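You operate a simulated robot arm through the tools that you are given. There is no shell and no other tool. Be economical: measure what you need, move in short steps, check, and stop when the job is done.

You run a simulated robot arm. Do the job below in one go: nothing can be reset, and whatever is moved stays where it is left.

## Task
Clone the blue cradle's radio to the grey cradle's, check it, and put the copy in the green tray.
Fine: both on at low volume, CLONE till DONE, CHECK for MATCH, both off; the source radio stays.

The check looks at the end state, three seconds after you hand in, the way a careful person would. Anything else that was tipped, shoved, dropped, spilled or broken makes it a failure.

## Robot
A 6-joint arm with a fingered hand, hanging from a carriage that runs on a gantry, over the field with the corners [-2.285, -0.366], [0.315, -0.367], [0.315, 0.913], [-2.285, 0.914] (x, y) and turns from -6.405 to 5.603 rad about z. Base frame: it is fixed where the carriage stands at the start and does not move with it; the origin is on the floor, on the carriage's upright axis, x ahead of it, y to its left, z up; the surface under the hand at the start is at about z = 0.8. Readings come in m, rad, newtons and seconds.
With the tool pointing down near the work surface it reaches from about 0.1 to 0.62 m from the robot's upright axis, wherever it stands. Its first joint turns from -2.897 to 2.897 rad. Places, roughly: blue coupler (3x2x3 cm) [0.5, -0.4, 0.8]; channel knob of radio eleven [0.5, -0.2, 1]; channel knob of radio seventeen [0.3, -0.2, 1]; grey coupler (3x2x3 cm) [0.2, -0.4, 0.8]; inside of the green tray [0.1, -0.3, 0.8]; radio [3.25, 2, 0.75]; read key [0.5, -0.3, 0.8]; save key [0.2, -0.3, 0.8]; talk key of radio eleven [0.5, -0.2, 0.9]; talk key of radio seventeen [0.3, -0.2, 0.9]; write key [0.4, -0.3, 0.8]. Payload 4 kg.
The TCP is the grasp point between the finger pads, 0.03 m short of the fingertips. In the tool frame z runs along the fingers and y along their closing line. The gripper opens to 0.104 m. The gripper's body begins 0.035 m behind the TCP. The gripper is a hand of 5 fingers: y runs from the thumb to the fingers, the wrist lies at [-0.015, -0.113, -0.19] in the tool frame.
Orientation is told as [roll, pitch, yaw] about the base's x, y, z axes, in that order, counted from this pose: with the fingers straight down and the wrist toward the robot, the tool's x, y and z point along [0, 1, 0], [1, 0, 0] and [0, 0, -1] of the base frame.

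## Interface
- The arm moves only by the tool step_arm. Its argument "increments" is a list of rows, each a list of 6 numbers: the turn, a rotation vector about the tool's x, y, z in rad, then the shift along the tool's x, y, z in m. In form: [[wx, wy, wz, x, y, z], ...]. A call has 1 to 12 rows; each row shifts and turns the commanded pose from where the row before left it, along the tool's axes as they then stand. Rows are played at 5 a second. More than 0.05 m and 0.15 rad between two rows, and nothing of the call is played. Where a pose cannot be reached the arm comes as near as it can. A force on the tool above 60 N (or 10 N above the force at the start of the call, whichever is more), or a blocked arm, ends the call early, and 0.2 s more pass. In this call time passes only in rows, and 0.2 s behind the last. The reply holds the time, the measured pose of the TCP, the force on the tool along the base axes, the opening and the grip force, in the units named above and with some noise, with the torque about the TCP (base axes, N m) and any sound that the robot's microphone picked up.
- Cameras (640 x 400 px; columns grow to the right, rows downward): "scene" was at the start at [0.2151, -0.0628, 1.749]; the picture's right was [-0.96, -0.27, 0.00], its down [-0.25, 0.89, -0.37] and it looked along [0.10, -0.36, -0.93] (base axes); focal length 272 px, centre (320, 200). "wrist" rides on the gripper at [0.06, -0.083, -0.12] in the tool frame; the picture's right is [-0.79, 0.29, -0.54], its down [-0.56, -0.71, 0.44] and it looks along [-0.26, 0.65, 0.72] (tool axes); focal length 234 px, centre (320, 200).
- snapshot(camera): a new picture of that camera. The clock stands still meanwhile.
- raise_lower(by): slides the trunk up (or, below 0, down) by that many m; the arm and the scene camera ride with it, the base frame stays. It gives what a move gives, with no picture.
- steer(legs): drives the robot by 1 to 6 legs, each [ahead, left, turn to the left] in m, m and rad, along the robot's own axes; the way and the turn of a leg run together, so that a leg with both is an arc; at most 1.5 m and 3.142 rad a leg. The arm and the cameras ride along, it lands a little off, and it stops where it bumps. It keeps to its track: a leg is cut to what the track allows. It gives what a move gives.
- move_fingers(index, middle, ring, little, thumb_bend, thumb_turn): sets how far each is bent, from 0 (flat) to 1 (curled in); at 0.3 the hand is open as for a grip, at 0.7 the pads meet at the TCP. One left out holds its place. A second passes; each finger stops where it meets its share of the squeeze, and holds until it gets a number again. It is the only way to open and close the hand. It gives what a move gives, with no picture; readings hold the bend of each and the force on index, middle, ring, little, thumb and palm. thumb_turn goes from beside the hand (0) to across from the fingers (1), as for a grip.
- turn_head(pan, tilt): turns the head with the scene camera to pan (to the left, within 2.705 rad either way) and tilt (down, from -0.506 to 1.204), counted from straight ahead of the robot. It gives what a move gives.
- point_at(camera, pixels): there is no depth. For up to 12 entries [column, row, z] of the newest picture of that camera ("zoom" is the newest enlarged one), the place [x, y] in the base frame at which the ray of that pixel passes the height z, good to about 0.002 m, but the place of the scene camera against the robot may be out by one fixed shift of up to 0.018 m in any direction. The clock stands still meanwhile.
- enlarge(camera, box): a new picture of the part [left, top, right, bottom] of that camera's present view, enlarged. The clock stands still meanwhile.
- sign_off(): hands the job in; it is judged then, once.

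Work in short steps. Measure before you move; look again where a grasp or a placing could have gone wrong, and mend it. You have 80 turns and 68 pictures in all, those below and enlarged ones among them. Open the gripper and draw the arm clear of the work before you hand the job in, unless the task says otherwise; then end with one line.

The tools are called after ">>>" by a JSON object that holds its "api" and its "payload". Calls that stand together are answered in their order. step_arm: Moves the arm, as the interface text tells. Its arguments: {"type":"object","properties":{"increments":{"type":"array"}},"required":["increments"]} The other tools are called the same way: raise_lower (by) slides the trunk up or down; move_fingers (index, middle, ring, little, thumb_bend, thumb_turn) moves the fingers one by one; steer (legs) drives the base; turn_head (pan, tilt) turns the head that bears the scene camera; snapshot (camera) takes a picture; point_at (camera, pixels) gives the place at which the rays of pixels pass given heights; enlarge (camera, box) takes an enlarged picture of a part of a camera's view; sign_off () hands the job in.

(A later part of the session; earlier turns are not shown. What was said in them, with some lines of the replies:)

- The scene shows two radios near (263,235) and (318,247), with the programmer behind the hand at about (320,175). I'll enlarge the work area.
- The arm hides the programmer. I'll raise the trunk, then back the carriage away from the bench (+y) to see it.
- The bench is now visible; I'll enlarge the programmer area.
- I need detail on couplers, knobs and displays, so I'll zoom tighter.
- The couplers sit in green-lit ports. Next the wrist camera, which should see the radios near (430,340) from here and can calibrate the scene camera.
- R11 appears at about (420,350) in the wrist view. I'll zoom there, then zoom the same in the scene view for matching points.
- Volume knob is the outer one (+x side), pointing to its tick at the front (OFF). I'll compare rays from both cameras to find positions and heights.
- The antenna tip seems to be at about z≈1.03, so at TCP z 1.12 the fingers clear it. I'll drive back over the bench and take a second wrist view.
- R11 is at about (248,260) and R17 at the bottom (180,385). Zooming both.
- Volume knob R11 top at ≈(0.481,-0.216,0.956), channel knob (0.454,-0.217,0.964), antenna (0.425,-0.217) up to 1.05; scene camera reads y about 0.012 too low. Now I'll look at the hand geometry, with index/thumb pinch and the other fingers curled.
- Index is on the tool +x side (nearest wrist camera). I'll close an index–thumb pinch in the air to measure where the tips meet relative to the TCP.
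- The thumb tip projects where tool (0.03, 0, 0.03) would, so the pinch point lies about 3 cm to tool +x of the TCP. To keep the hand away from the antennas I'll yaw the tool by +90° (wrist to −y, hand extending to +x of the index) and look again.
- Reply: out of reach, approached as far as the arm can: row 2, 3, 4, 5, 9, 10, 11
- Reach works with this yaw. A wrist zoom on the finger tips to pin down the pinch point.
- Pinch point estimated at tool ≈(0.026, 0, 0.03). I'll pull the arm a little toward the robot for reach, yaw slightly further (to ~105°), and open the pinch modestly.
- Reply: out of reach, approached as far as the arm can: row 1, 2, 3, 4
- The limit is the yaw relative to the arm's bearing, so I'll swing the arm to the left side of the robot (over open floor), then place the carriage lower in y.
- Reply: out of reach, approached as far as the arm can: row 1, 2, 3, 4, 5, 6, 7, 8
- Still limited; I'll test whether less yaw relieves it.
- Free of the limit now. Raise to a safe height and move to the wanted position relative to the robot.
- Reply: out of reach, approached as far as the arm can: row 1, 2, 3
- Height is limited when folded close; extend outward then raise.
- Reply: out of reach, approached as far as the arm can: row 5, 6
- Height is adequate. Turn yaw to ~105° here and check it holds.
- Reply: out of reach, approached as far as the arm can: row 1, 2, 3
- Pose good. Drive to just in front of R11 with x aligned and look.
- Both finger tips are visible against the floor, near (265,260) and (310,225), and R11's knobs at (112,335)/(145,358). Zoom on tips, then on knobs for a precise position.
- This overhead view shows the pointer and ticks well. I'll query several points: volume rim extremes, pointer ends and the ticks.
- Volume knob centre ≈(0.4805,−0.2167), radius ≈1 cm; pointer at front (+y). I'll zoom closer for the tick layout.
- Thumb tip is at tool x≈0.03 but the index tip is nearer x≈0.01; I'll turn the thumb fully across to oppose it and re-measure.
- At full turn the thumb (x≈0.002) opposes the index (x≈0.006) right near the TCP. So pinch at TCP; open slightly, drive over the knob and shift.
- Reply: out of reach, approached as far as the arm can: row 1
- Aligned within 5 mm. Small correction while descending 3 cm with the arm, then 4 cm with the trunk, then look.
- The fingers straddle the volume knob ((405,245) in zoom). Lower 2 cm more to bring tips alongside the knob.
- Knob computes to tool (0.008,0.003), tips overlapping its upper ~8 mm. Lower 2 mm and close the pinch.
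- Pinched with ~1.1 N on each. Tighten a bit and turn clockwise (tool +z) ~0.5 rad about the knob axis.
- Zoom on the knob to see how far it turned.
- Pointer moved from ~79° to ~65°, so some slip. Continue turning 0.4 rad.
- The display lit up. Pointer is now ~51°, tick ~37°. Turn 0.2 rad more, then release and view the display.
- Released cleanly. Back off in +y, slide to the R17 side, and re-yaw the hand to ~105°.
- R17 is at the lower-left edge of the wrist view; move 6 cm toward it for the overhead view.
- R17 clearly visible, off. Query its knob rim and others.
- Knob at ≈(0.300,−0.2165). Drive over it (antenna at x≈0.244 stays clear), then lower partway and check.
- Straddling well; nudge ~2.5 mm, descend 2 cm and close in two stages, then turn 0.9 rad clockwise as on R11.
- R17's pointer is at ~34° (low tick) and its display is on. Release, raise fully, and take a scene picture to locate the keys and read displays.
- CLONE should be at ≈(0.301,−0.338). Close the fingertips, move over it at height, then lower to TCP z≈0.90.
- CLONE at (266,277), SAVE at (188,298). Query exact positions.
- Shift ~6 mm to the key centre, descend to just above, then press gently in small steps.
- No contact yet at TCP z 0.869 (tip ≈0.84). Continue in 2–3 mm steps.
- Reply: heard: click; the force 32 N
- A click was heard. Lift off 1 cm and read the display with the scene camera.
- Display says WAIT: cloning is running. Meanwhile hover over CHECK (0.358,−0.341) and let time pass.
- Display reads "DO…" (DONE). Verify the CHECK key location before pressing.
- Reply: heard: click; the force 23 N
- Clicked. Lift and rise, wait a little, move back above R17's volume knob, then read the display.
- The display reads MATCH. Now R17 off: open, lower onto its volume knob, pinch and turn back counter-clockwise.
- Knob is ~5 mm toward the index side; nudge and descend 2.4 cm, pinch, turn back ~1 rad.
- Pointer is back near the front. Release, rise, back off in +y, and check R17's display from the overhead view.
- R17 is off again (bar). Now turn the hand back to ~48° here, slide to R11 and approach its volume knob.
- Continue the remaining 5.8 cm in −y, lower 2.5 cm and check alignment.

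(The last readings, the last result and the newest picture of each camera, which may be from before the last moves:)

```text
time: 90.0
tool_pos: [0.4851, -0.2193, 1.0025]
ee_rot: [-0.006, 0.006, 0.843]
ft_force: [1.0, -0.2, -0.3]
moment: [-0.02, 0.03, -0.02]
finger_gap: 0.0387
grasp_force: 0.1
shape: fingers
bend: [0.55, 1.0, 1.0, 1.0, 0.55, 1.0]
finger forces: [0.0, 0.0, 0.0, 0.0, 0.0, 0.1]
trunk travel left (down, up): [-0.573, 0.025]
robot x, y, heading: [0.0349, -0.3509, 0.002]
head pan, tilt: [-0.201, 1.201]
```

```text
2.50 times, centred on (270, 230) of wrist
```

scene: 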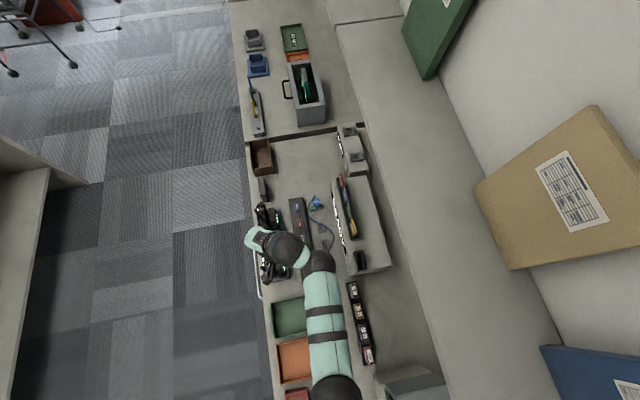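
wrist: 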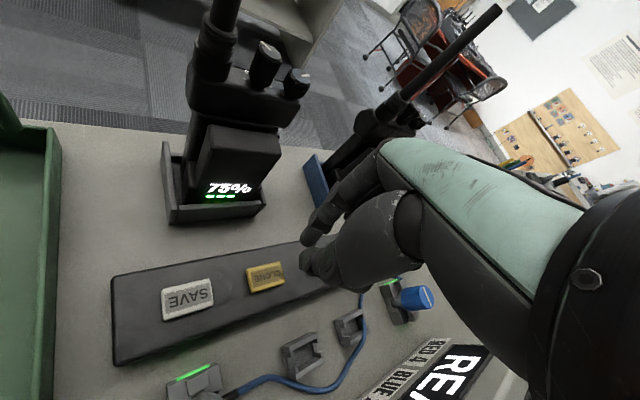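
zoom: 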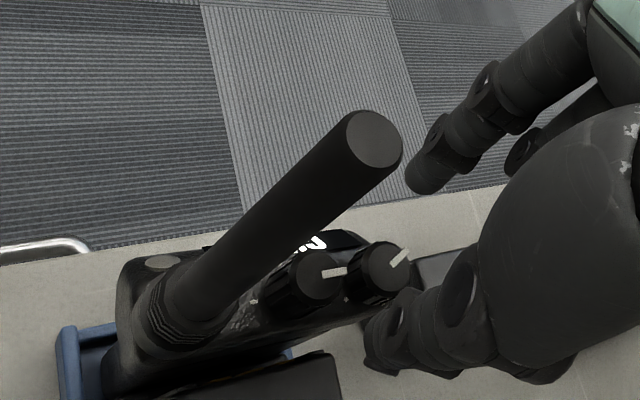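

Well aligned. Descend, pinch, and turn back.

>>> {"api": "raise_lower", "payload": {"by": -0.026}}

>>> {"api": "move_fingers", "payload": {"index": 0.66, "thumb_bend": 0.66}}

>>> {"api": "move_fingers", "payload": {"index": 0.72, "thumb_bend": 0.72}}

>>> {"api": "step_arm", "payload": {"increments": [[0, 0, -0.1, 0, 0.0003, 0], [0, 0, -0.1, 0, 0.0003, 0], [0, 0, -0.1, 0, 0.0003, 0], [0, 0, -0.1, 0, 0.0003, 0], [0, 0, -0.1, 0, 0.0003, 0], [0, 0, -0.1, 0, 0.0003, 0], [0, 0, -0.1, 0, 0.0003, 0], [0, 0, -0.1, 0, 0.0003, 0], [0, 0, -0.1, 0, 0.0003, 0], [0, 0, -0.1, 0, 0.0003, 0]]}}

>>> {"api": "move_fingers", "payload": {"index": 0.55, "thumb_bend": 0.55}}

>>> {"api": "raise_lower", "payload": {"by": 0.05}}

>>> {"api": "steer", "payload": {"legs": [[0, 0.1, 0]]}}

>>> {"api": "enlarge", "payload": {"camera": "wrist", "box": [0, 220, 240, 400]}}

```text
time: 90.8
tool_pos: [0.4846, -0.2192, 0.9751]
ee_rot: [-0.005, 0.007, 0.842]
ft_force: [-0.2, 0.9, -0.2]
moment: [0.01, -0.01, -0.01]
finger_gap: 0.0389
grasp_force: 0.2
shape: fingers
bend: [0.55, 1.0, 1.0, 1.0, 0.55, 1.0]
finger forces: [0.1, 0.0, 0.0, 0.1, 0.0, 0.1]
trunk travel left (down, up): [-0.547, 0.051]
robot x, y, heading: [0.034, -0.352, 0.002]
head pan, tilt: [-0.201, 1.201]
```

```text
time: 91.8
tool_pos: [0.484, -0.2194, 0.9748]
ee_rot: [-0.006, 0.005, 0.842]
ft_force: [0.4, -0.9, 0.1]
moment: [-0.03, 0.01, -0.02]
finger_gap: 0.0154
grasp_force: 0.9
shape: fingers
bend: [0.65, 1.0, 1.0, 1.0, 0.64, 1.0]
finger forces: [0.8, 0.0, 0.0, 0.0, 1.4, 0.0]
trunk travel left (down, up): [-0.547, 0.051]
robot x, y, heading: [0.0395, -0.3492, 0.001]
head pan, tilt: [-0.201, 1.201]
```

```text
time: 92.8
tool_pos: [0.4844, -0.2194, 0.9755]
ee_rot: [-0.004, 0.008, 0.841]
ft_force: [-0.3, -0.3, 0.1]
moment: [0.03, 0.03, 0.02]
finger_gap: 0.0128
grasp_force: 5.9
shape: fingers
bend: [0.63, 1.0, 1.0, 1.0, 0.66, 1.0]
finger forces: [5.6, 0.1, 0.0, 0.0, 6.2, 0.0]
trunk travel left (down, up): [-0.547, 0.051]
robot x, y, heading: [0.0368, -0.3537, -0.001]
head pan, tilt: [-0.201, 1.201]
```

```text
time: 95.0
tool_pos: [0.4844, -0.2154, 0.9762]
ee_rot: [0.002, 0.009, 1.844]
ft_force: [0.5, 0.2, 0.8]
moment: [0.02, -0.03, 0.01]
finger_gap: 0.0129
grasp_force: 5.7
shape: fingers
bend: [0.71, 1.0, 1.0, 1.0, 0.66, 1.0]
finger forces: [5.7, 0.1, 0.1, 0.0, 6.0, 0.0]
trunk travel left (down, up): [-0.547, 0.051]
robot x, y, heading: [0.0351, -0.3542, -0.0]
head pan, tilt: [-0.201, 1.201]
```

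```text
time: 96.0
tool_pos: [0.4856, -0.2142, 0.9758]
ee_rot: [0.004, 0.009, 1.844]
ft_force: [0.1, -0.5, 0.3]
moment: [0.01, 0.0, 0.0]
finger_gap: 0.0387
grasp_force: 0.1
shape: fingers
bend: [0.55, 1.0, 1.0, 1.0, 0.55, 1.0]
finger forces: [0.1, 0.1, 0.0, 0.0, 0.0, 0.1]
trunk travel left (down, up): [-0.547, 0.051]
robot x, y, heading: [0.0345, -0.351, 0.001]
head pan, tilt: [-0.201, 1.201]
```

```text
time: 96.9
tool_pos: [0.4856, -0.2153, 1.0253]
ee_rot: [0.003, 0.008, 1.843]
ft_force: [0.2, 0.8, 0.4]
moment: [0.03, 0.0, 0.01]
finger_gap: 0.0388
grasp_force: 0.0
shape: fingers
bend: [0.55, 1.0, 1.0, 1.0, 0.55, 1.0]
finger forces: [0.0, 0.0, 0.1, 0.0, 0.1, 0.0]
trunk travel left (down, up): [-0.597, 0.001]
robot x, y, heading: [0.0324, -0.3495, 0.001]
head pan, tilt: [-0.201, 1.201]
```

```text
time: 98.0
tool_pos: [0.4841, -0.1165, 1.0248]
ee_rot: [0.004, 0.009, 1.843]
ft_force: [0.0, 0.5, -0.3]
moment: [-0.01, -0.05, 0.03]
finger_gap: 0.0388
grasp_force: 0.0
shape: fingers
bend: [0.55, 1.0, 1.0, 1.0, 0.55, 1.0]
finger forces: [0.0, 0.0, 0.0, 0.1, 0.0, 0.0]
trunk travel left (down, up): [-0.597, 0.001]
robot x, y, heading: [0.0337, -0.2539, 0.0]
head pan, tilt: [-0.201, 1.201]
```

```text
2.22 times, centred on (120, 310) of wrist
```

zoom: 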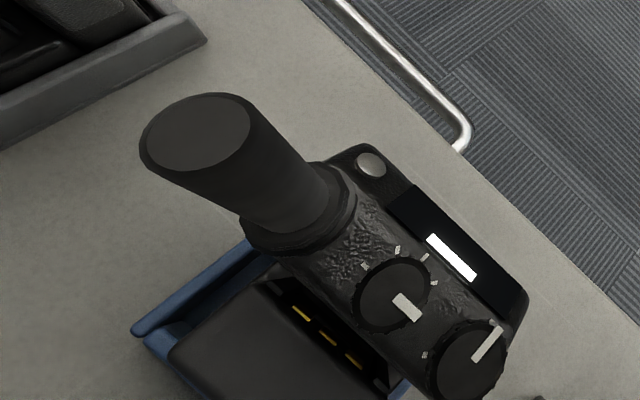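

R11 is off too. Now prepare to lift R17 by its antenna: back away, and bring the arm to the natural pose (yaw 0, thumb on −x side).

>>> {"api": "steer", "payload": {"legs": [[-0.1, 0.5, 0]]}}

>>> {"api": "step_arm", "payload": {"increments": [[0, 0, 0.142, 0, 0, 0], [0, 0, 0.142, 0, 0, 0], [0, 0, 0.142, 0, 0, 0], [0, 0, 0.142, 0, 0, 0], [0, 0, 0.142, 0, 0, 0], [0, 0, 0.142, 0, 0, 0], [0, 0, 0.142, 0, 0, 0], [0, 0, 0.142, 0, 0, 0], [0, 0, 0.142, 0, 0, 0], [0, 0, 0.142, 0, 0, 0], [0, 0, 0.142, 0, 0, 0], [0, 0, 0.142, 0, 0, 0]]}}

>>> {"api": "step_arm", "payload": {"increments": [[0, 0, 0.139, 0, 0, 0], [0, 0, 0, -0.04, -0.005, 0], [0, 0, 0, -0.04, -0.005, 0], [0, 0, 0, -0.04, -0.005, 0], [0, 0, 0, -0.04, -0.005, 0], [0, 0, 0, -0.04, -0.005, 0], [0, 0, 0, -0.04, -0.005, 0], [0, 0, 0, -0.04, -0.005, 0], [0, 0, 0, -0.04, -0.005, 0], [0, 0, 0, -0.04, -0.005, 0], [0, 0, 0, -0.04, -0.005, 0]]}}

>>> {"api": "turn_head", "payload": {"pan": -1.3, "tilt": 1.05}}

>>> {"api": "snapshot", "payload": {"camera": "scene"}}

```text
time: 101.0
tool_pos: [0.3819, 0.3842, 1.0256]
ee_rot: [0.004, 0.011, 1.849]
ft_force: [0.0, 0.0, -0.2]
moment: [0.0, -0.03, 0.01]
finger_gap: 0.0388
grasp_force: 0.0
shape: fingers
bend: [0.55, 1.0, 1.0, 1.0, 0.55, 1.0]
finger forces: [0.0, 0.0, 0.1, 0.1, 0.0, 0.0]
trunk travel left (down, up): [-0.597, 0.001]
robot x, y, heading: [-0.0662, 0.248, 0.006]
head pan, tilt: [-0.201, 1.201]
```

```text
time: 103.6
tool_pos: [0.3824, 0.385, 1.0262]
ee_rot: [-0.009, 0.002, 0.141]
ft_force: [0.1, -0.3, -0.2]
moment: [0.03, 0.03, 0.0]
finger_gap: 0.0385
grasp_force: 0.0
shape: fingers
bend: [0.55, 1.0, 1.0, 1.0, 0.55, 1.0]
finger forces: [0.1, 0.1, 0.0, 0.0, 0.1, 0.1]
trunk travel left (down, up): [-0.597, 0.001]
robot x, y, heading: [-0.0658, 0.2464, 0.006]
head pan, tilt: [-0.201, 1.201]
```

```text
time: 106.0
tool_pos: [0.3346, -0.0157, 1.0288]
ee_rot: [-0.01, -0.001, 0.005]
ft_force: [-0.4, 0.1, -0.1]
moment: [0.0, 0.0, -0.01]
finger_gap: 0.0384
grasp_force: 0.1
shape: fingers
bend: [0.55, 1.0, 1.0, 1.0, 0.55, 1.0]
finger forces: [0.1, 0.0, 0.0, 0.0, 0.0, 0.1]
trunk travel left (down, up): [-0.597, 0.001]
robot x, y, heading: [-0.0666, 0.2464, 0.002]
head pan, tilt: [-0.201, 1.201]
```

```text
time: 107.3
tool_pos: [0.3341, -0.0144, 1.0286]
ee_rot: [-0.011, -0.001, 0.003]
ft_force: [0.1, -0.6, 0.0]
moment: [0.0, 0.01, 0.0]
finger_gap: 0.0386
grasp_force: 0.0
shape: fingers
bend: [0.55, 1.0, 1.0, 1.0, 0.55, 1.0]
finger forces: [0.1, 0.1, 0.1, 0.0, 0.0, 0.0]
trunk travel left (down, up): [-0.597, 0.001]
robot x, y, heading: [-0.0673, 0.2497, 0.007]
head pan, tilt: [-1.3, 1.051]
```

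```text
12 pictures are left
```

scene: 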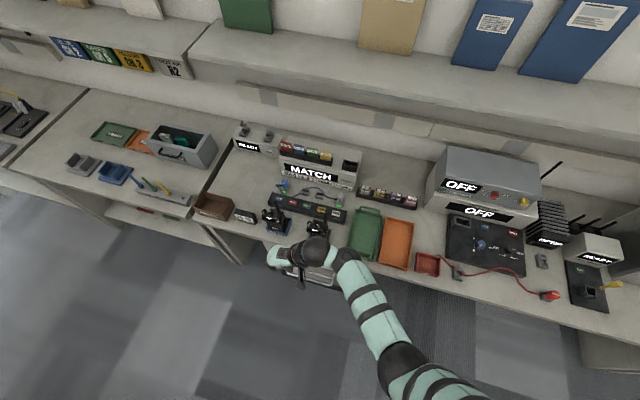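

Twelve pictures left; MATCH still shows. Zoom on R17 and tray to measure antenna and tray.

>>> {"api": "enlarge", "payload": {"camera": "scene", "box": [290, 195, 400, 275]}}

```text
5.00 times, centred on (345, 235) of scene
```

zoom: 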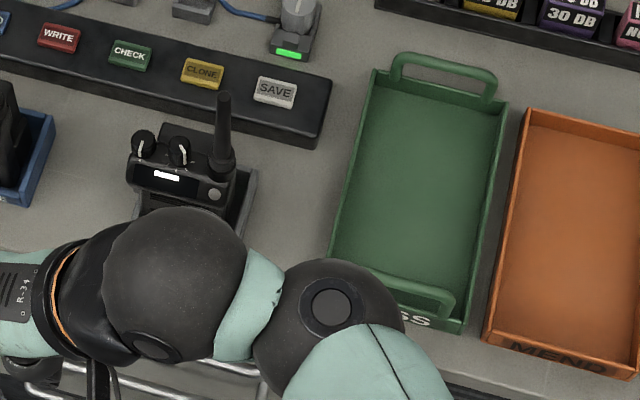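

>>> {"api": "point_at", "payload": {"camera": "zoom", "pixels": [[224, 98, 1.05], [222, 160, 0.97], [143, 136, 0.956], [382, 88, 0.81], [500, 115, 0.81], [455, 318, 0.81], [345, 240, 0.81], [392, 62, 0.86], [497, 85, 0.86], [450, 300, 0.86]]}}

```text
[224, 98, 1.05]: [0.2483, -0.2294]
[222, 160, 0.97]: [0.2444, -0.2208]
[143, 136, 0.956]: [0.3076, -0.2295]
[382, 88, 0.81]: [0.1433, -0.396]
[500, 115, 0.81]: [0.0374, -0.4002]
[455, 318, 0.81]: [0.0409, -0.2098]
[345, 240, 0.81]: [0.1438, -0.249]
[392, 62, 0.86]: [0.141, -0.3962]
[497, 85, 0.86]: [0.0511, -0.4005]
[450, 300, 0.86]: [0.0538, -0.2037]
```

Antenna ≈(0.244,−0.217); tray inside x 0.037–0.139, y −0.385…−0.195, handles ~0.86 high. Raise the arm ~9 cm, open the pinch, drive so the TCP is above the antenna.

>>> {"api": "move_fingers", "payload": {"index": 0.5, "thumb_bend": 0.5}}

>>> {"api": "step_arm", "payload": {"increments": [[0.01, 0, 0, 0, 0, -0.03], [0, 0, 0, 0, 0, -0.03], [0, 0, 0, 0, 0, -0.028]]}}

>>> {"api": "steer", "payload": {"legs": [[-0.09, -0.14, 0]]}}

>>> {"api": "snapshot", "payload": {"camera": "wrist"}}

```text
time: 108.3
tool_pos: [0.3356, -0.0177, 1.0291]
ee_rot: [-0.011, 0.001, 0.006]
ft_force: [-0.9, -1.1, 0.5]
moment: [0.03, -0.01, 0.0]
finger_gap: 0.0513
grasp_force: 0.1
shape: fingers
bend: [0.5, 1.0, 1.0, 1.0, 0.5, 1.0]
finger forces: [0.0, 0.0, 0.1, 0.0, 0.1, 0.0]
trunk travel left (down, up): [-0.597, 0.001]
robot x, y, heading: [-0.0688, 0.2446, 0.006]
head pan, tilt: [-1.3, 1.051]
```

```text
time: 109.1
tool_pos: [0.3346, -0.0162, 1.1174]
ee_rot: [-0.009, 0.011, 0.003]
ft_force: [-0.5, 0.4, -0.1]
moment: [-0.02, 0.01, 0.03]
finger_gap: 0.0518
grasp_force: 0.0
shape: fingers
bend: [0.5, 1.0, 1.0, 1.0, 0.5, 1.0]
finger forces: [0.0, 0.1, 0.1, 0.0, 0.0, 0.0]
trunk travel left (down, up): [-0.597, 0.001]
robot x, y, heading: [-0.0666, 0.25, 0.006]
head pan, tilt: [-1.3, 1.051]
```

```text
time: 110.6
tool_pos: [0.2462, -0.1574, 1.1181]
ee_rot: [-0.008, 0.012, 0.005]
ft_force: [-0.9, 0.7, -0.5]
moment: [0.01, 0.0, -0.02]
finger_gap: 0.0514
grasp_force: 0.1
shape: fingers
bend: [0.5, 1.0, 1.0, 1.0, 0.5, 1.0]
finger forces: [0.0, 0.0, 0.0, 0.0, 0.0, 0.1]
trunk travel left (down, up): [-0.597, 0.001]
robot x, y, heading: [-0.1552, 0.1095, 0.003]
head pan, tilt: [-1.3, 1.051]
```

```text
10 pictures are left
```

wrist: 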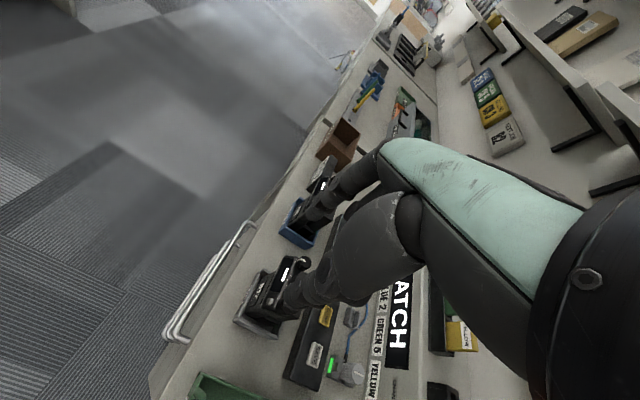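

The antenna is hidden by the thumb, but the position is known to a few mm with a 5 cm gap. Drive the last 6 cm and lower partway.

>>> {"api": "steer", "payload": {"legs": [[-0.002, -0.063, 0]]}}

>>> {"api": "raise_lower", "payload": {"by": -0.06}}

>>> {"api": "enlarge", "payload": {"camera": "wrist", "box": [200, 160, 400, 330]}}

```text
time: 111.6
tool_pos: [0.2433, -0.2188, 1.117]
ee_rot: [-0.008, 0.01, 0.004]
ft_force: [0.2, -0.4, 0.3]
moment: [0.02, 0.01, 0.01]
finger_gap: 0.0515
grasp_force: 0.1
shape: fingers
bend: [0.5, 1.0, 1.0, 1.0, 0.5, 1.0]
finger forces: [0.1, 0.0, 0.1, 0.1, 0.0, 0.1]
trunk travel left (down, up): [-0.597, 0.001]
robot x, y, heading: [-0.1609, 0.0438, 0.005]
head pan, tilt: [-1.3, 1.051]
```

```text
time: 112.6
tool_pos: [0.2451, -0.2193, 1.0576]
ee_rot: [-0.008, 0.009, 0.004]
ft_force: [-0.1, 0.7, 0.6]
moment: [0.01, 0.0, 0.0]
finger_gap: 0.0516
grasp_force: 0.1
shape: fingers
bend: [0.5, 1.0, 1.0, 1.0, 0.5, 1.0]
finger forces: [0.0, 0.0, 0.0, 0.1, 0.0, 0.0]
trunk travel left (down, up): [-0.537, 0.061]
robot x, y, heading: [-0.1585, 0.0438, 0.008]
head pan, tilt: [-1.3, 1.051]
```

```text
2.35 times, centred on (300, 245) of wrist
```

zoom: 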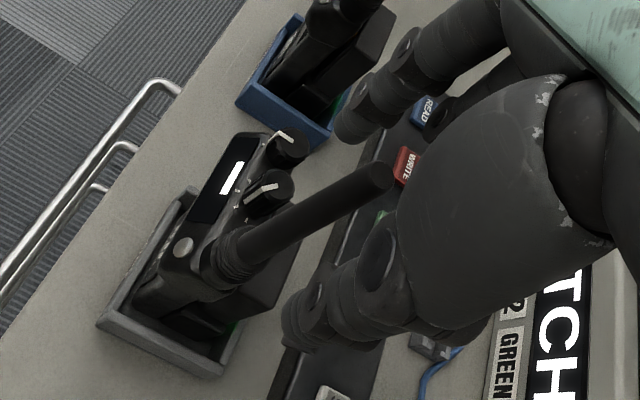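

Antenna tip computes to tool (≈0, ≈0.004): between the pads. Nudge 3 mm in x, lower 3.5 cm and close in stages.

>>> {"api": "step_arm", "payload": {"increments": [[0, 0, 0, 0, 0.003, 0]]}}

>>> {"api": "raise_lower", "payload": {"by": -0.035}}

>>> {"api": "move_fingers", "payload": {"index": 0.66, "thumb_bend": 0.66}}

>>> {"api": "move_fingers", "payload": {"index": 0.8, "thumb_bend": 0.8}}

>>> {"api": "enlarge", "payload": {"camera": "wrist", "box": [200, 160, 400, 330]}}

```text
time: 113.0
tool_pos: [0.2474, -0.2199, 1.0581]
ee_rot: [-0.009, 0.01, 0.003]
ft_force: [0.2, 0.2, 0.1]
moment: [0.0, 0.02, 0.05]
finger_gap: 0.0517
grasp_force: 0.1
shape: fingers
bend: [0.5, 1.0, 1.0, 1.0, 0.5, 1.0]
finger forces: [0.0, 0.0, 0.1, 0.0, 0.0, 0.0]
trunk travel left (down, up): [-0.537, 0.061]
robot x, y, heading: [-0.156, 0.0405, 0.009]
head pan, tilt: [-1.3, 1.051]
```

```text
time: 113.8
tool_pos: [0.248, -0.2197, 1.0224]
ee_rot: [-0.009, 0.011, 0.004]
ft_force: [0.0, 0.2, -0.4]
moment: [-0.01, 0.01, -0.02]
finger_gap: 0.0516
grasp_force: 0.0
shape: fingers
bend: [0.5, 1.0, 1.0, 1.0, 0.5, 1.0]
finger forces: [0.0, 0.0, 0.0, 0.1, 0.0, 0.1]
trunk travel left (down, up): [-0.502, 0.096]
robot x, y, heading: [-0.1633, 0.0403, 0.006]
head pan, tilt: [-1.3, 1.051]
```

```text
time: 114.8
tool_pos: [0.2475, -0.2204, 1.0219]
ee_rot: [-0.009, 0.009, 0.004]
ft_force: [0.1, -0.6, 0.2]
moment: [0.05, 0.01, 0.01]
finger_gap: 0.0126
grasp_force: 0.5
shape: fingers
bend: [0.66, 1.0, 1.0, 1.0, 0.65, 1.0]
finger forces: [0.0, 0.0, 0.0, 0.1, 0.5, 0.1]
trunk travel left (down, up): [-0.502, 0.096]
robot x, y, heading: [-0.1547, 0.0425, 0.01]
head pan, tilt: [-1.3, 1.051]
```

```text
time: 115.8
tool_pos: [0.2484, -0.2199, 1.0219]
ee_rot: [-0.008, 0.011, 0.002]
ft_force: [1.0, -0.1, 0.2]
moment: [0.03, -0.02, -0.03]
finger_gap: 0.0037
grasp_force: 8.9
shape: fingers
bend: [0.71, 1.0, 1.0, 1.0, 0.72, 1.0]
finger forces: [8.4, 0.0, 0.0, 0.0, 8.5, 0.0]
trunk travel left (down, up): [-0.502, 0.096]
robot x, y, heading: [-0.1566, 0.0417, 0.004]
head pan, tilt: [-1.3, 1.051]
```

```text
2.35 times, centred on (300, 245) of wrist
```

zoom: 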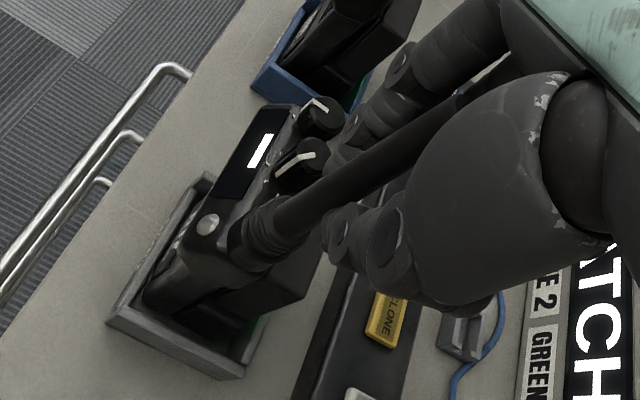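

Gap and force (8.5 N each) fit a ~1 cm antenna held between index and thumb. Lift 3 cm as a test and look.

>>> {"api": "raise_lower", "payload": {"by": 0.03}}

>>> {"api": "enlarge", "payload": {"camera": "wrist", "box": [200, 160, 400, 330]}}

```text
time: 116.5
tool_pos: [0.2474, -0.2202, 1.0545]
ee_rot: [-0.01, 0.01, 0.003]
ft_force: [0.4, -0.5, 0.1]
moment: [0.01, 0.0, 0.02]
finger_gap: 0.0
grasp_force: 0.0
shape: fingers
bend: [0.72, 1.0, 1.0, 1.0, 0.76, 1.0]
finger forces: [0.0, 0.0, 0.1, 0.1, 0.3, 0.0]
trunk travel left (down, up): [-0.532, 0.066]
robot x, y, heading: [-0.1527, 0.0453, 0.009]
head pan, tilt: [-1.3, 1.051]
```

```text
2.35 times, centred on (300, 245) of wrist
```

zoom: 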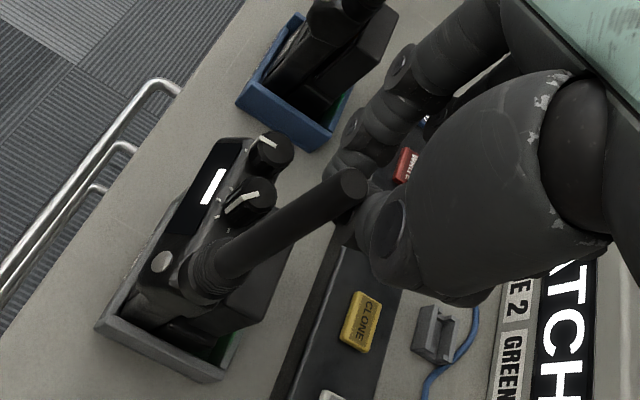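

It slipped: the antenna sits ~1 cm to tool +x of the pads; the radio stayed put. Open, shift 11 mm in tool +x, lower, re-grip.

>>> {"api": "move_fingers", "payload": {"index": 0.5, "thumb_bend": 0.5}}

>>> {"api": "step_arm", "payload": {"increments": [[0, 0, 0, 0.011, 0, 0]]}}

>>> {"api": "raise_lower", "payload": {"by": -0.038}}

>>> {"api": "move_fingers", "payload": {"index": 0.66, "thumb_bend": 0.66}}

>>> {"api": "move_fingers", "payload": {"index": 0.85, "thumb_bend": 0.85}}

```text
time: 117.5
tool_pos: [0.2483, -0.2201, 1.052]
ee_rot: [-0.009, 0.01, 0.005]
ft_force: [-0.1, 0.4, -0.7]
moment: [-0.02, -0.01, -0.03]
finger_gap: 0.0512
grasp_force: 0.1
shape: fingers
bend: [0.5, 1.0, 1.0, 1.0, 0.5, 1.0]
finger forces: [0.1, 0.0, 0.0, 0.1, 0.0, 0.1]
trunk travel left (down, up): [-0.532, 0.066]
robot x, y, heading: [-0.1567, 0.0445, 0.005]
head pan, tilt: [-1.3, 1.051]
```

```text
time: 117.9
tool_pos: [0.2458, -0.2091, 1.0519]
ee_rot: [-0.01, 0.009, 0.004]
ft_force: [-0.2, 0.2, -0.3]
moment: [0.05, 0.0, -0.01]
finger_gap: 0.0514
grasp_force: 0.1
shape: fingers
bend: [0.5, 1.0, 1.0, 1.0, 0.5, 1.0]
finger forces: [0.0, 0.1, 0.0, 0.0, 0.1, 0.0]
trunk travel left (down, up): [-0.532, 0.066]
robot x, y, heading: [-0.1559, 0.0383, 0.006]
head pan, tilt: [-1.3, 1.051]
```

```text
time: 118.7
tool_pos: [0.248, -0.2091, 1.0143]
ee_rot: [-0.009, 0.011, 0.003]
ft_force: [-0.6, -0.1, 0.6]
moment: [0.0, 0.01, 0.03]
finger_gap: 0.0516
grasp_force: 0.1
shape: fingers
bend: [0.5, 1.0, 1.0, 1.0, 0.5, 1.0]
finger forces: [0.0, 0.3, 0.1, 0.1, 0.0, 0.0]
trunk travel left (down, up): [-0.494, 0.104]
robot x, y, heading: [-0.1555, 0.0434, 0.007]
head pan, tilt: [-1.3, 1.051]
```

```text
time: 119.7
tool_pos: [0.2478, -0.2096, 1.0141]
ee_rot: [-0.008, 0.011, 0.003]
ft_force: [-0.6, -1.1, 0.5]
moment: [0.03, 0.02, 0.03]
finger_gap: 0.0131
grasp_force: 1.0
shape: fingers
bend: [0.66, 1.0, 1.0, 1.0, 0.65, 1.0]
finger forces: [0.0, 0.3, 0.0, 0.1, 1.1, 0.0]
trunk travel left (down, up): [-0.494, 0.104]
robot x, y, heading: [-0.1589, 0.0451, 0.008]
head pan, tilt: [-1.3, 1.051]
```

```text
time: 120.7
tool_pos: [0.2468, -0.2088, 1.0146]
ee_rot: [-0.011, 0.011, 0.003]
ft_force: [-0.7, -0.5, 0.5]
moment: [0.03, -0.12, -0.02]
finger_gap: 0.0061
grasp_force: 11.3
shape: fingers
bend: [0.71, 1.0, 1.0, 1.0, 0.74, 1.0]
finger forces: [11.8, 0.0, 0.0, 0.0, 12.1, 0.0]
trunk travel left (down, up): [-0.494, 0.104]
robot x, y, heading: [-0.1547, 0.0413, 0.005]
head pan, tilt: [-1.3, 1.051]
```

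12 N each, gap 6 mm now. Lift 2 cm and read weight.

>>> {"api": "raise_lower", "payload": {"by": 0.02}}

```text
time: 121.4
tool_pos: [0.2476, -0.2093, 1.0347]
ee_rot: [-0.007, 0.009, 0.003]
ft_force: [1.3, 0.3, -4.2]
moment: [0.04, -0.07, -0.01]
finger_gap: 0.0062
grasp_force: 11.4
shape: fingers
bend: [0.71, 1.0, 1.0, 1.0, 0.75, 1.0]
finger forces: [12.3, 0.0, 0.1, 0.1, 11.0, 0.0]
trunk travel left (down, up): [-0.514, 0.084]
robot x, y, heading: [-0.1606, 0.0434, 0.001]
head pan, tilt: [-1.3, 1.051]
```

4.2 N carried, grip steady. Lift 7.5 cm more and look.

>>> {"api": "raise_lower", "payload": {"by": 0.075}}

>>> {"api": "enlarge", "payload": {"camera": "wrist", "box": [120, 140, 400, 380]}}

```text
time: 122.5
tool_pos: [0.2485, -0.2082, 1.1098]
ee_rot: [-0.01, 0.012, 0.004]
ft_force: [-0.2, -0.3, -3.4]
moment: [0.04, 0.05, 0.0]
finger_gap: 0.0062
grasp_force: 12.8
shape: fingers
bend: [0.71, 1.0, 1.0, 1.0, 0.75, 1.0]
finger forces: [12.7, 1.1, 0.0, 0.0, 12.0, 0.1]
trunk travel left (down, up): [-0.589, 0.009]
robot x, y, heading: [-0.1569, 0.0415, 0.002]
head pan, tilt: [-1.3, 1.051]
```

```text
1.67 times, centred on (260, 260) of wrist
```

zoom: 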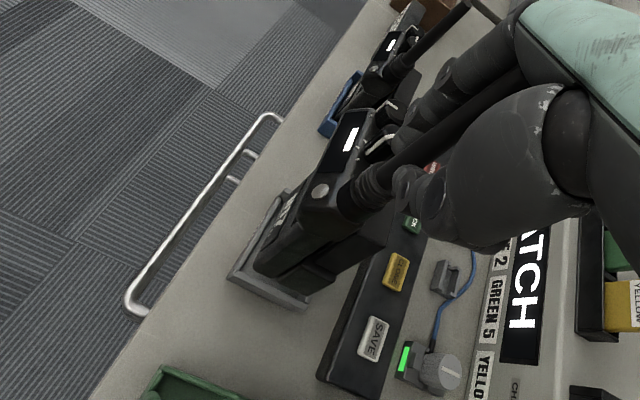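

R17 is hanging clear of its cradle. Drive toward the tray (−0.183, −0.07).

>>> {"api": "steer", "payload": {"legs": [[-0.183, 0, 0], [0, -0.07, 0]]}}

>>> {"api": "enlarge", "payload": {"camera": "wrist", "box": [120, 140, 400, 400]}}

```text
time: 124.6
tool_pos: [0.0663, -0.2805, 1.1084]
ee_rot: [-0.009, 0.011, 0.006]
ft_force: [-0.2, -0.2, -3.5]
moment: [0.03, 0.06, 0.0]
finger_gap: 0.0063
grasp_force: 13.6
shape: fingers
bend: [0.71, 1.0, 1.0, 1.0, 0.75, 1.0]
finger forces: [13.0, 2.0, 0.0, 0.0, 12.2, 0.1]
trunk travel left (down, up): [-0.589, 0.009]
robot x, y, heading: [-0.335, -0.0297, 0.011]
head pan, tilt: [-1.3, 1.051]
```

```text
1.54 times, centred on (260, 270) of wrist
```

zoom: 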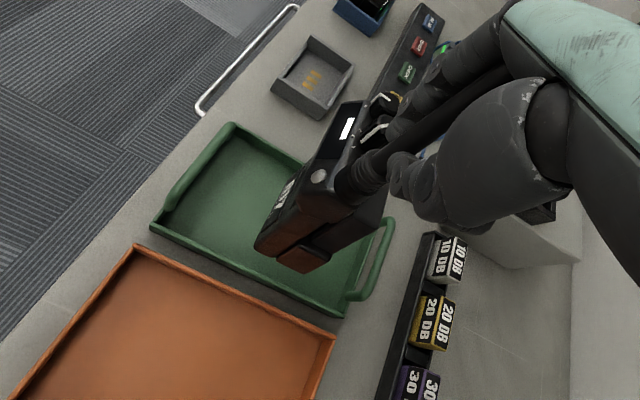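

The radio hangs slightly tilted. Measure its bottom and the tray in this view.

>>> {"api": "point_at", "payload": {"camera": "zoom", "pixels": [[256, 247, 0.905], [305, 270, 0.905], [282, 200, 0.905], [318, 176, 1.03], [232, 125, 0.83], [155, 225, 0.83], [342, 315, 0.83], [168, 225, 0.81], [335, 300, 0.81], [232, 145, 0.81], [345, 172, 0.97], [318, 176, 1.0]]}}

```text
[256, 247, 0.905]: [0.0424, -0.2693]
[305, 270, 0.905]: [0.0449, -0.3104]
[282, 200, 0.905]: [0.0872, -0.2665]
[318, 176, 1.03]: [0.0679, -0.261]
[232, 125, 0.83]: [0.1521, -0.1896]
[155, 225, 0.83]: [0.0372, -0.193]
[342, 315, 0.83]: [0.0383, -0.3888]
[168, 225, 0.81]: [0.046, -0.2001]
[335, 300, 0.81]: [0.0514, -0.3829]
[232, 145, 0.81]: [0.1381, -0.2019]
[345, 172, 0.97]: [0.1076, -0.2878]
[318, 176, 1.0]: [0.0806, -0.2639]
```

Radio's bottom −x edge is at x≈0.043, close to the tray wall (~0.046); shift +1.1 cm in x, then lower 7.5 cm.

>>> {"api": "step_arm", "payload": {"increments": [[0, 0, 0, 0, 0.006, 0], [0, 0, 0, 0, 0.006, 0]]}}

>>> {"api": "raise_lower", "payload": {"by": -0.075}}

>>> {"api": "enlarge", "payload": {"camera": "wrist", "box": [120, 140, 400, 400]}}

```text
time: 125.2
tool_pos: [0.0789, -0.2799, 1.1092]
ee_rot: [-0.011, 0.009, 0.005]
ft_force: [-0.3, -0.2, -3.7]
moment: [0.0, 0.08, -0.03]
finger_gap: 0.0062
grasp_force: 13.5
shape: fingers
bend: [0.71, 1.0, 1.0, 1.0, 0.75, 1.0]
finger forces: [13.2, 1.8, 0.1, 0.1, 12.4, 0.1]
trunk travel left (down, up): [-0.589, 0.009]
robot x, y, heading: [-0.3353, -0.03, 0.006]
head pan, tilt: [-1.3, 1.051]
```

```text
time: 126.4
tool_pos: [0.0788, -0.2799, 1.0353]
ee_rot: [-0.008, 0.011, 0.006]
ft_force: [0.5, 0.4, -4.2]
moment: [-0.01, 0.05, -0.01]
finger_gap: 0.0061
grasp_force: 13.2
shape: fingers
bend: [0.71, 1.0, 1.0, 1.0, 0.75, 1.0]
finger forces: [13.2, 1.8, 0.0, 0.1, 12.2, 0.1]
trunk travel left (down, up): [-0.514, 0.084]
robot x, y, heading: [-0.3386, -0.0271, 0.005]
head pan, tilt: [-1.3, 1.051]
```

```text
1.54 times, centred on (260, 270) of wrist
```

zoom: 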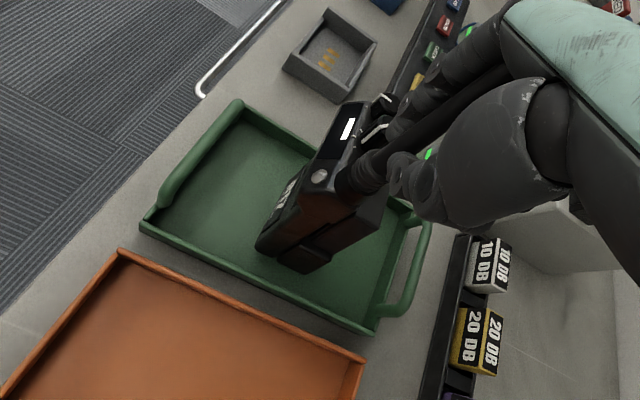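

Bottom is inside the tray outline. Lower in 4 mm steps watching the force.

>>> {"api": "step_arm", "payload": {"increments": [[0, 0, 0, 0, 0, 0.006], [0, 0, 0, 0, 0, 0.005], [0, 0, 0, 0, 0, 0.003], [0, 0, 0, 0, 0, 0.003]]}}

>>> {"api": "step_arm", "payload": {"increments": [[0, 0, 0, 0, 0, 0.003]]}}

>>> {"api": "step_arm", "payload": {"increments": [[0, 0, 0, 0, 0, 0.003]]}}

```text
time: 127.4
tool_pos: [0.0793, -0.2799, 1.0192]
ee_rot: [-0.01, 0.009, 0.005]
ft_force: [-1.8, 0.3, 2.0]
moment: [0.07, 0.03, -0.03]
finger_gap: 0.0061
grasp_force: 14.2
shape: fingers
bend: [0.71, 1.0, 1.0, 1.0, 0.75, 1.0]
finger forces: [13.4, 1.5, 0.0, 0.0, 14.1, 0.1]
trunk travel left (down, up): [-0.514, 0.084]
robot x, y, heading: [-0.34, -0.032, 0.005]
head pan, tilt: [-1.3, 1.051]
```

```text
time: 127.8
tool_pos: [0.0808, -0.2812, 1.017]
ee_rot: [-0.009, 0.006, 0.003]
ft_force: [-3.1, 3.3, 17.5]
moment: [0.06, 0.0, 0.07]
finger_gap: 0.0059
grasp_force: 18.3
shape: fingers
bend: [0.71, 1.0, 1.0, 1.0, 0.75, 1.0]
finger forces: [15.4, 1.2, 0.0, 0.0, 19.8, 0.0]
trunk travel left (down, up): [-0.514, 0.084]
robot x, y, heading: [-0.3378, -0.028, 0.01]
head pan, tilt: [-1.3, 1.051]
```

```text
time: 128.2
tool_pos: [0.0813, -0.2825, 1.0147]
ee_rot: [-0.012, 0.006, 0.005]
ft_force: [-6.9, 4.7, 30.9]
moment: [0.0, 0.08, 0.08]
finger_gap: 0.0059
grasp_force: 23.5
shape: fingers
bend: [0.71, 1.0, 1.0, 1.0, 0.77, 1.0]
finger forces: [18.4, 0.9, 0.1, 0.0, 27.2, 0.5]
trunk travel left (down, up): [-0.514, 0.084]
robot x, y, heading: [-0.3387, -0.0302, 0.002]
head pan, tilt: [-1.3, 1.051]
```

Seated with downward force; relieve 4 mm and look at the tilt before releasing.

>>> {"api": "step_arm", "payload": {"increments": [[0, 0, 0, 0, 0, -0.004]]}}

>>> {"api": "enlarge", "payload": {"camera": "wrist", "box": [160, 160, 380, 350]}}

```text
time: 128.6
tool_pos: [0.0787, -0.2803, 1.0138]
ee_rot: [-0.008, 0.014, 0.004]
ft_force: [-0.9, 1.7, 8.3]
moment: [-0.06, -0.09, 0.0]
finger_gap: 0.0064
grasp_force: 15.6
shape: fingers
bend: [0.71, 1.0, 1.0, 1.0, 0.78, 1.0]
finger forces: [15.5, 0.2, 0.0, 0.1, 16.3, 0.0]
trunk travel left (down, up): [-0.514, 0.084]
robot x, y, heading: [-0.3419, -0.0314, 0.012]
head pan, tilt: [-1.3, 1.051]
```

```text
2.11 times, centred on (270, 255) of wrist
```

zoom: 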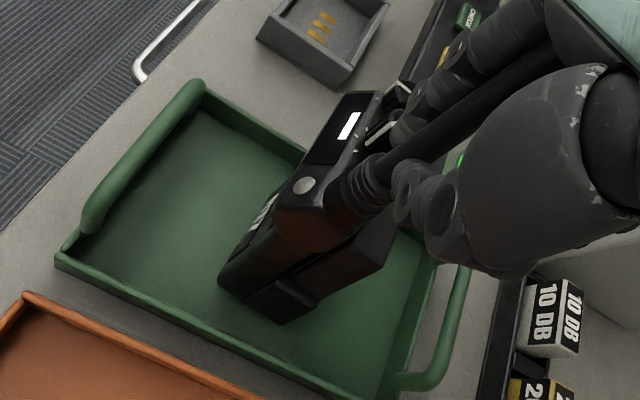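

It stands close to upright. Release gently in two stages.

>>> {"api": "move_fingers", "payload": {"index": 0.68, "thumb_bend": 0.68}}

>>> {"api": "move_fingers", "payload": {"index": 0.5, "thumb_bend": 0.5}}

>>> {"api": "raise_lower", "payload": {"by": 0.084}}

>>> {"api": "snapshot", "payload": {"camera": "wrist"}}

```text
time: 129.6
tool_pos: [0.0791, -0.2803, 1.0148]
ee_rot: [-0.009, 0.01, 0.005]
ft_force: [-0.5, -0.6, -1.0]
moment: [-0.03, 0.02, -0.01]
finger_gap: 0.0088
grasp_force: 0.6
shape: fingers
bend: [0.67, 1.0, 1.0, 1.0, 0.67, 1.0]
finger forces: [0.3, 0.0, 0.0, 0.0, 0.6, 0.0]
trunk travel left (down, up): [-0.514, 0.084]
robot x, y, heading: [-0.3393, -0.0307, 0.01]
head pan, tilt: [-1.3, 1.051]
```

```text
time: 130.6
tool_pos: [0.0791, -0.281, 1.0155]
ee_rot: [-0.008, 0.011, 0.006]
ft_force: [-0.8, -0.7, 0.7]
moment: [0.02, -0.01, -0.01]
finger_gap: 0.0519
grasp_force: 0.3
shape: fingers
bend: [0.5, 1.0, 1.0, 1.0, 0.5, 1.0]
finger forces: [0.1, 0.0, 0.1, 0.0, 0.7, 0.0]
trunk travel left (down, up): [-0.514, 0.084]
robot x, y, heading: [-0.3436, -0.0308, 0.01]
head pan, tilt: [-1.3, 1.051]
```

```text
time: 131.8
tool_pos: [0.0786, -0.2807, 1.099]
ee_rot: [-0.008, 0.012, 0.004]
ft_force: [0.1, 1.0, 0.2]
moment: [0.0, 0.0, -0.02]
finger_gap: 0.0519
grasp_force: 0.0
shape: fingers
bend: [0.5, 1.0, 1.0, 1.0, 0.5, 1.0]
finger forces: [0.1, 0.0, 0.0, 0.1, 0.0, 0.0]
trunk travel left (down, up): [-0.598, 0.0]
robot x, y, heading: [-0.3364, -0.0274, 0.011]
head pan, tilt: [-1.3, 1.051]
```

```text
2 pictures are left
```

wrist: 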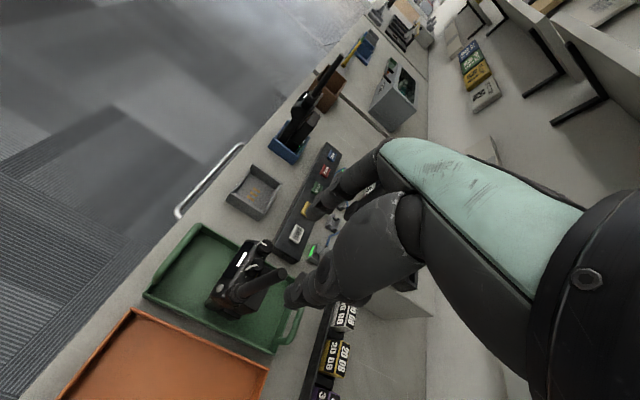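

R17 stands upright in the green tray and the fingers clear it. Raise slightly, back off in +y and open the hand.

>>> {"api": "step_arm", "payload": {"increments": [[0, 0, 0, 0, 0, -0.015]]}}

>>> {"api": "steer", "payload": {"legs": [[0, 0.4, 0]]}}

>>> {"api": "move_fingers", "payload": {"index": 0.3, "middle": 0.3, "ring": 0.3, "little": 0.3, "thumb_bend": 0.3}}

>>> {"api": "turn_head", "payload": {"pan": -1.0, "tilt": 0.85}}

>>> {"api": "enlarge", "payload": {"camera": "scene", "box": [160, 100, 480, 300]}}

```text
time: 132.2
tool_pos: [0.0792, -0.28, 1.1149]
ee_rot: [-0.009, 0.01, 0.005]
ft_force: [0.1, 0.8, -0.2]
moment: [-0.02, 0.0, -0.02]
finger_gap: 0.052
grasp_force: 0.1
shape: fingers
bend: [0.5, 1.0, 1.0, 1.0, 0.5, 1.0]
finger forces: [0.1, 0.0, 0.0, 0.0, 0.0, 0.0]
trunk travel left (down, up): [-0.598, 0.0]
robot x, y, heading: [-0.3377, -0.0302, 0.004]
head pan, tilt: [-1.3, 1.051]
```

```text
time: 134.7
tool_pos: [0.0781, 0.1182, 1.1152]
ee_rot: [-0.008, 0.009, 0.005]
ft_force: [0.2, 0.4, 0.0]
moment: [-0.01, 0.0, 0.04]
finger_gap: 0.0518
grasp_force: 0.0
shape: fingers
bend: [0.5, 1.0, 1.0, 1.0, 0.5, 1.0]
finger forces: [0.1, 0.1, 0.0, 0.1, 0.0, 0.0]
trunk travel left (down, up): [-0.598, 0.0]
robot x, y, heading: [-0.3391, 0.3658, 0.008]
head pan, tilt: [-1.3, 1.051]
```

```text
time: 135.7
tool_pos: [0.0767, 0.1176, 1.1154]
ee_rot: [-0.008, 0.012, 0.005]
ft_force: [0.5, 0.6, 0.4]
moment: [0.01, -0.01, -0.02]
finger_gap: 0.103
grasp_force: 0.1
shape: fingers
bend: [0.3, 0.3, 0.3, 0.3, 0.3, 0.97]
finger forces: [0.1, 0.0, 0.0, 0.1, 0.0, 0.0]
trunk travel left (down, up): [-0.598, 0.0]
robot x, y, heading: [-0.3412, 0.3666, 0.005]
head pan, tilt: [-1.3, 1.051]
```

```text
time: 136.4
tool_pos: [0.0768, 0.1178, 1.1142]
ee_rot: [-0.008, 0.009, 0.005]
ft_force: [-0.5, 0.9, -0.3]
moment: [-0.02, -0.02, -0.02]
finger_gap: 0.1029
grasp_force: 0.0
shape: fingers
bend: [0.3, 0.3, 0.3, 0.3, 0.3, 0.97]
finger forces: [0.0, 0.0, 0.0, 0.0, 0.0, 0.1]
trunk travel left (down, up): [-0.598, 0.0]
robot x, y, heading: [-0.3386, 0.3709, 0.005]
head pan, tilt: [-1.0, 0.85]
```

```text
2.00 times, centred on (320, 200) of scene
5 turns are left
```

zoom: 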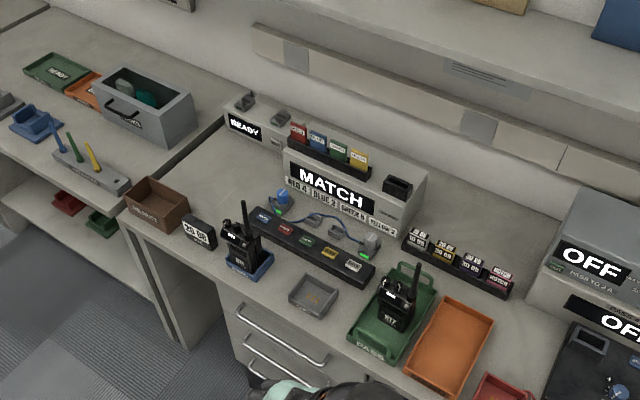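

The final view shows R17 upright in the green PASS tray, R11 in the blue cradle, MATCH on the display, and nothing else disturbed. Handing in.

>>> {"api": "sign_off", "payload": {}}

```text
The job is handed in.
```

The blue cradle's radio (R11) is cloned to R17: CLONE ran to DONE and CHECK showed MATCH. Both radios are off; R17 stands in the green tray and R11 is still in its blue cradle.
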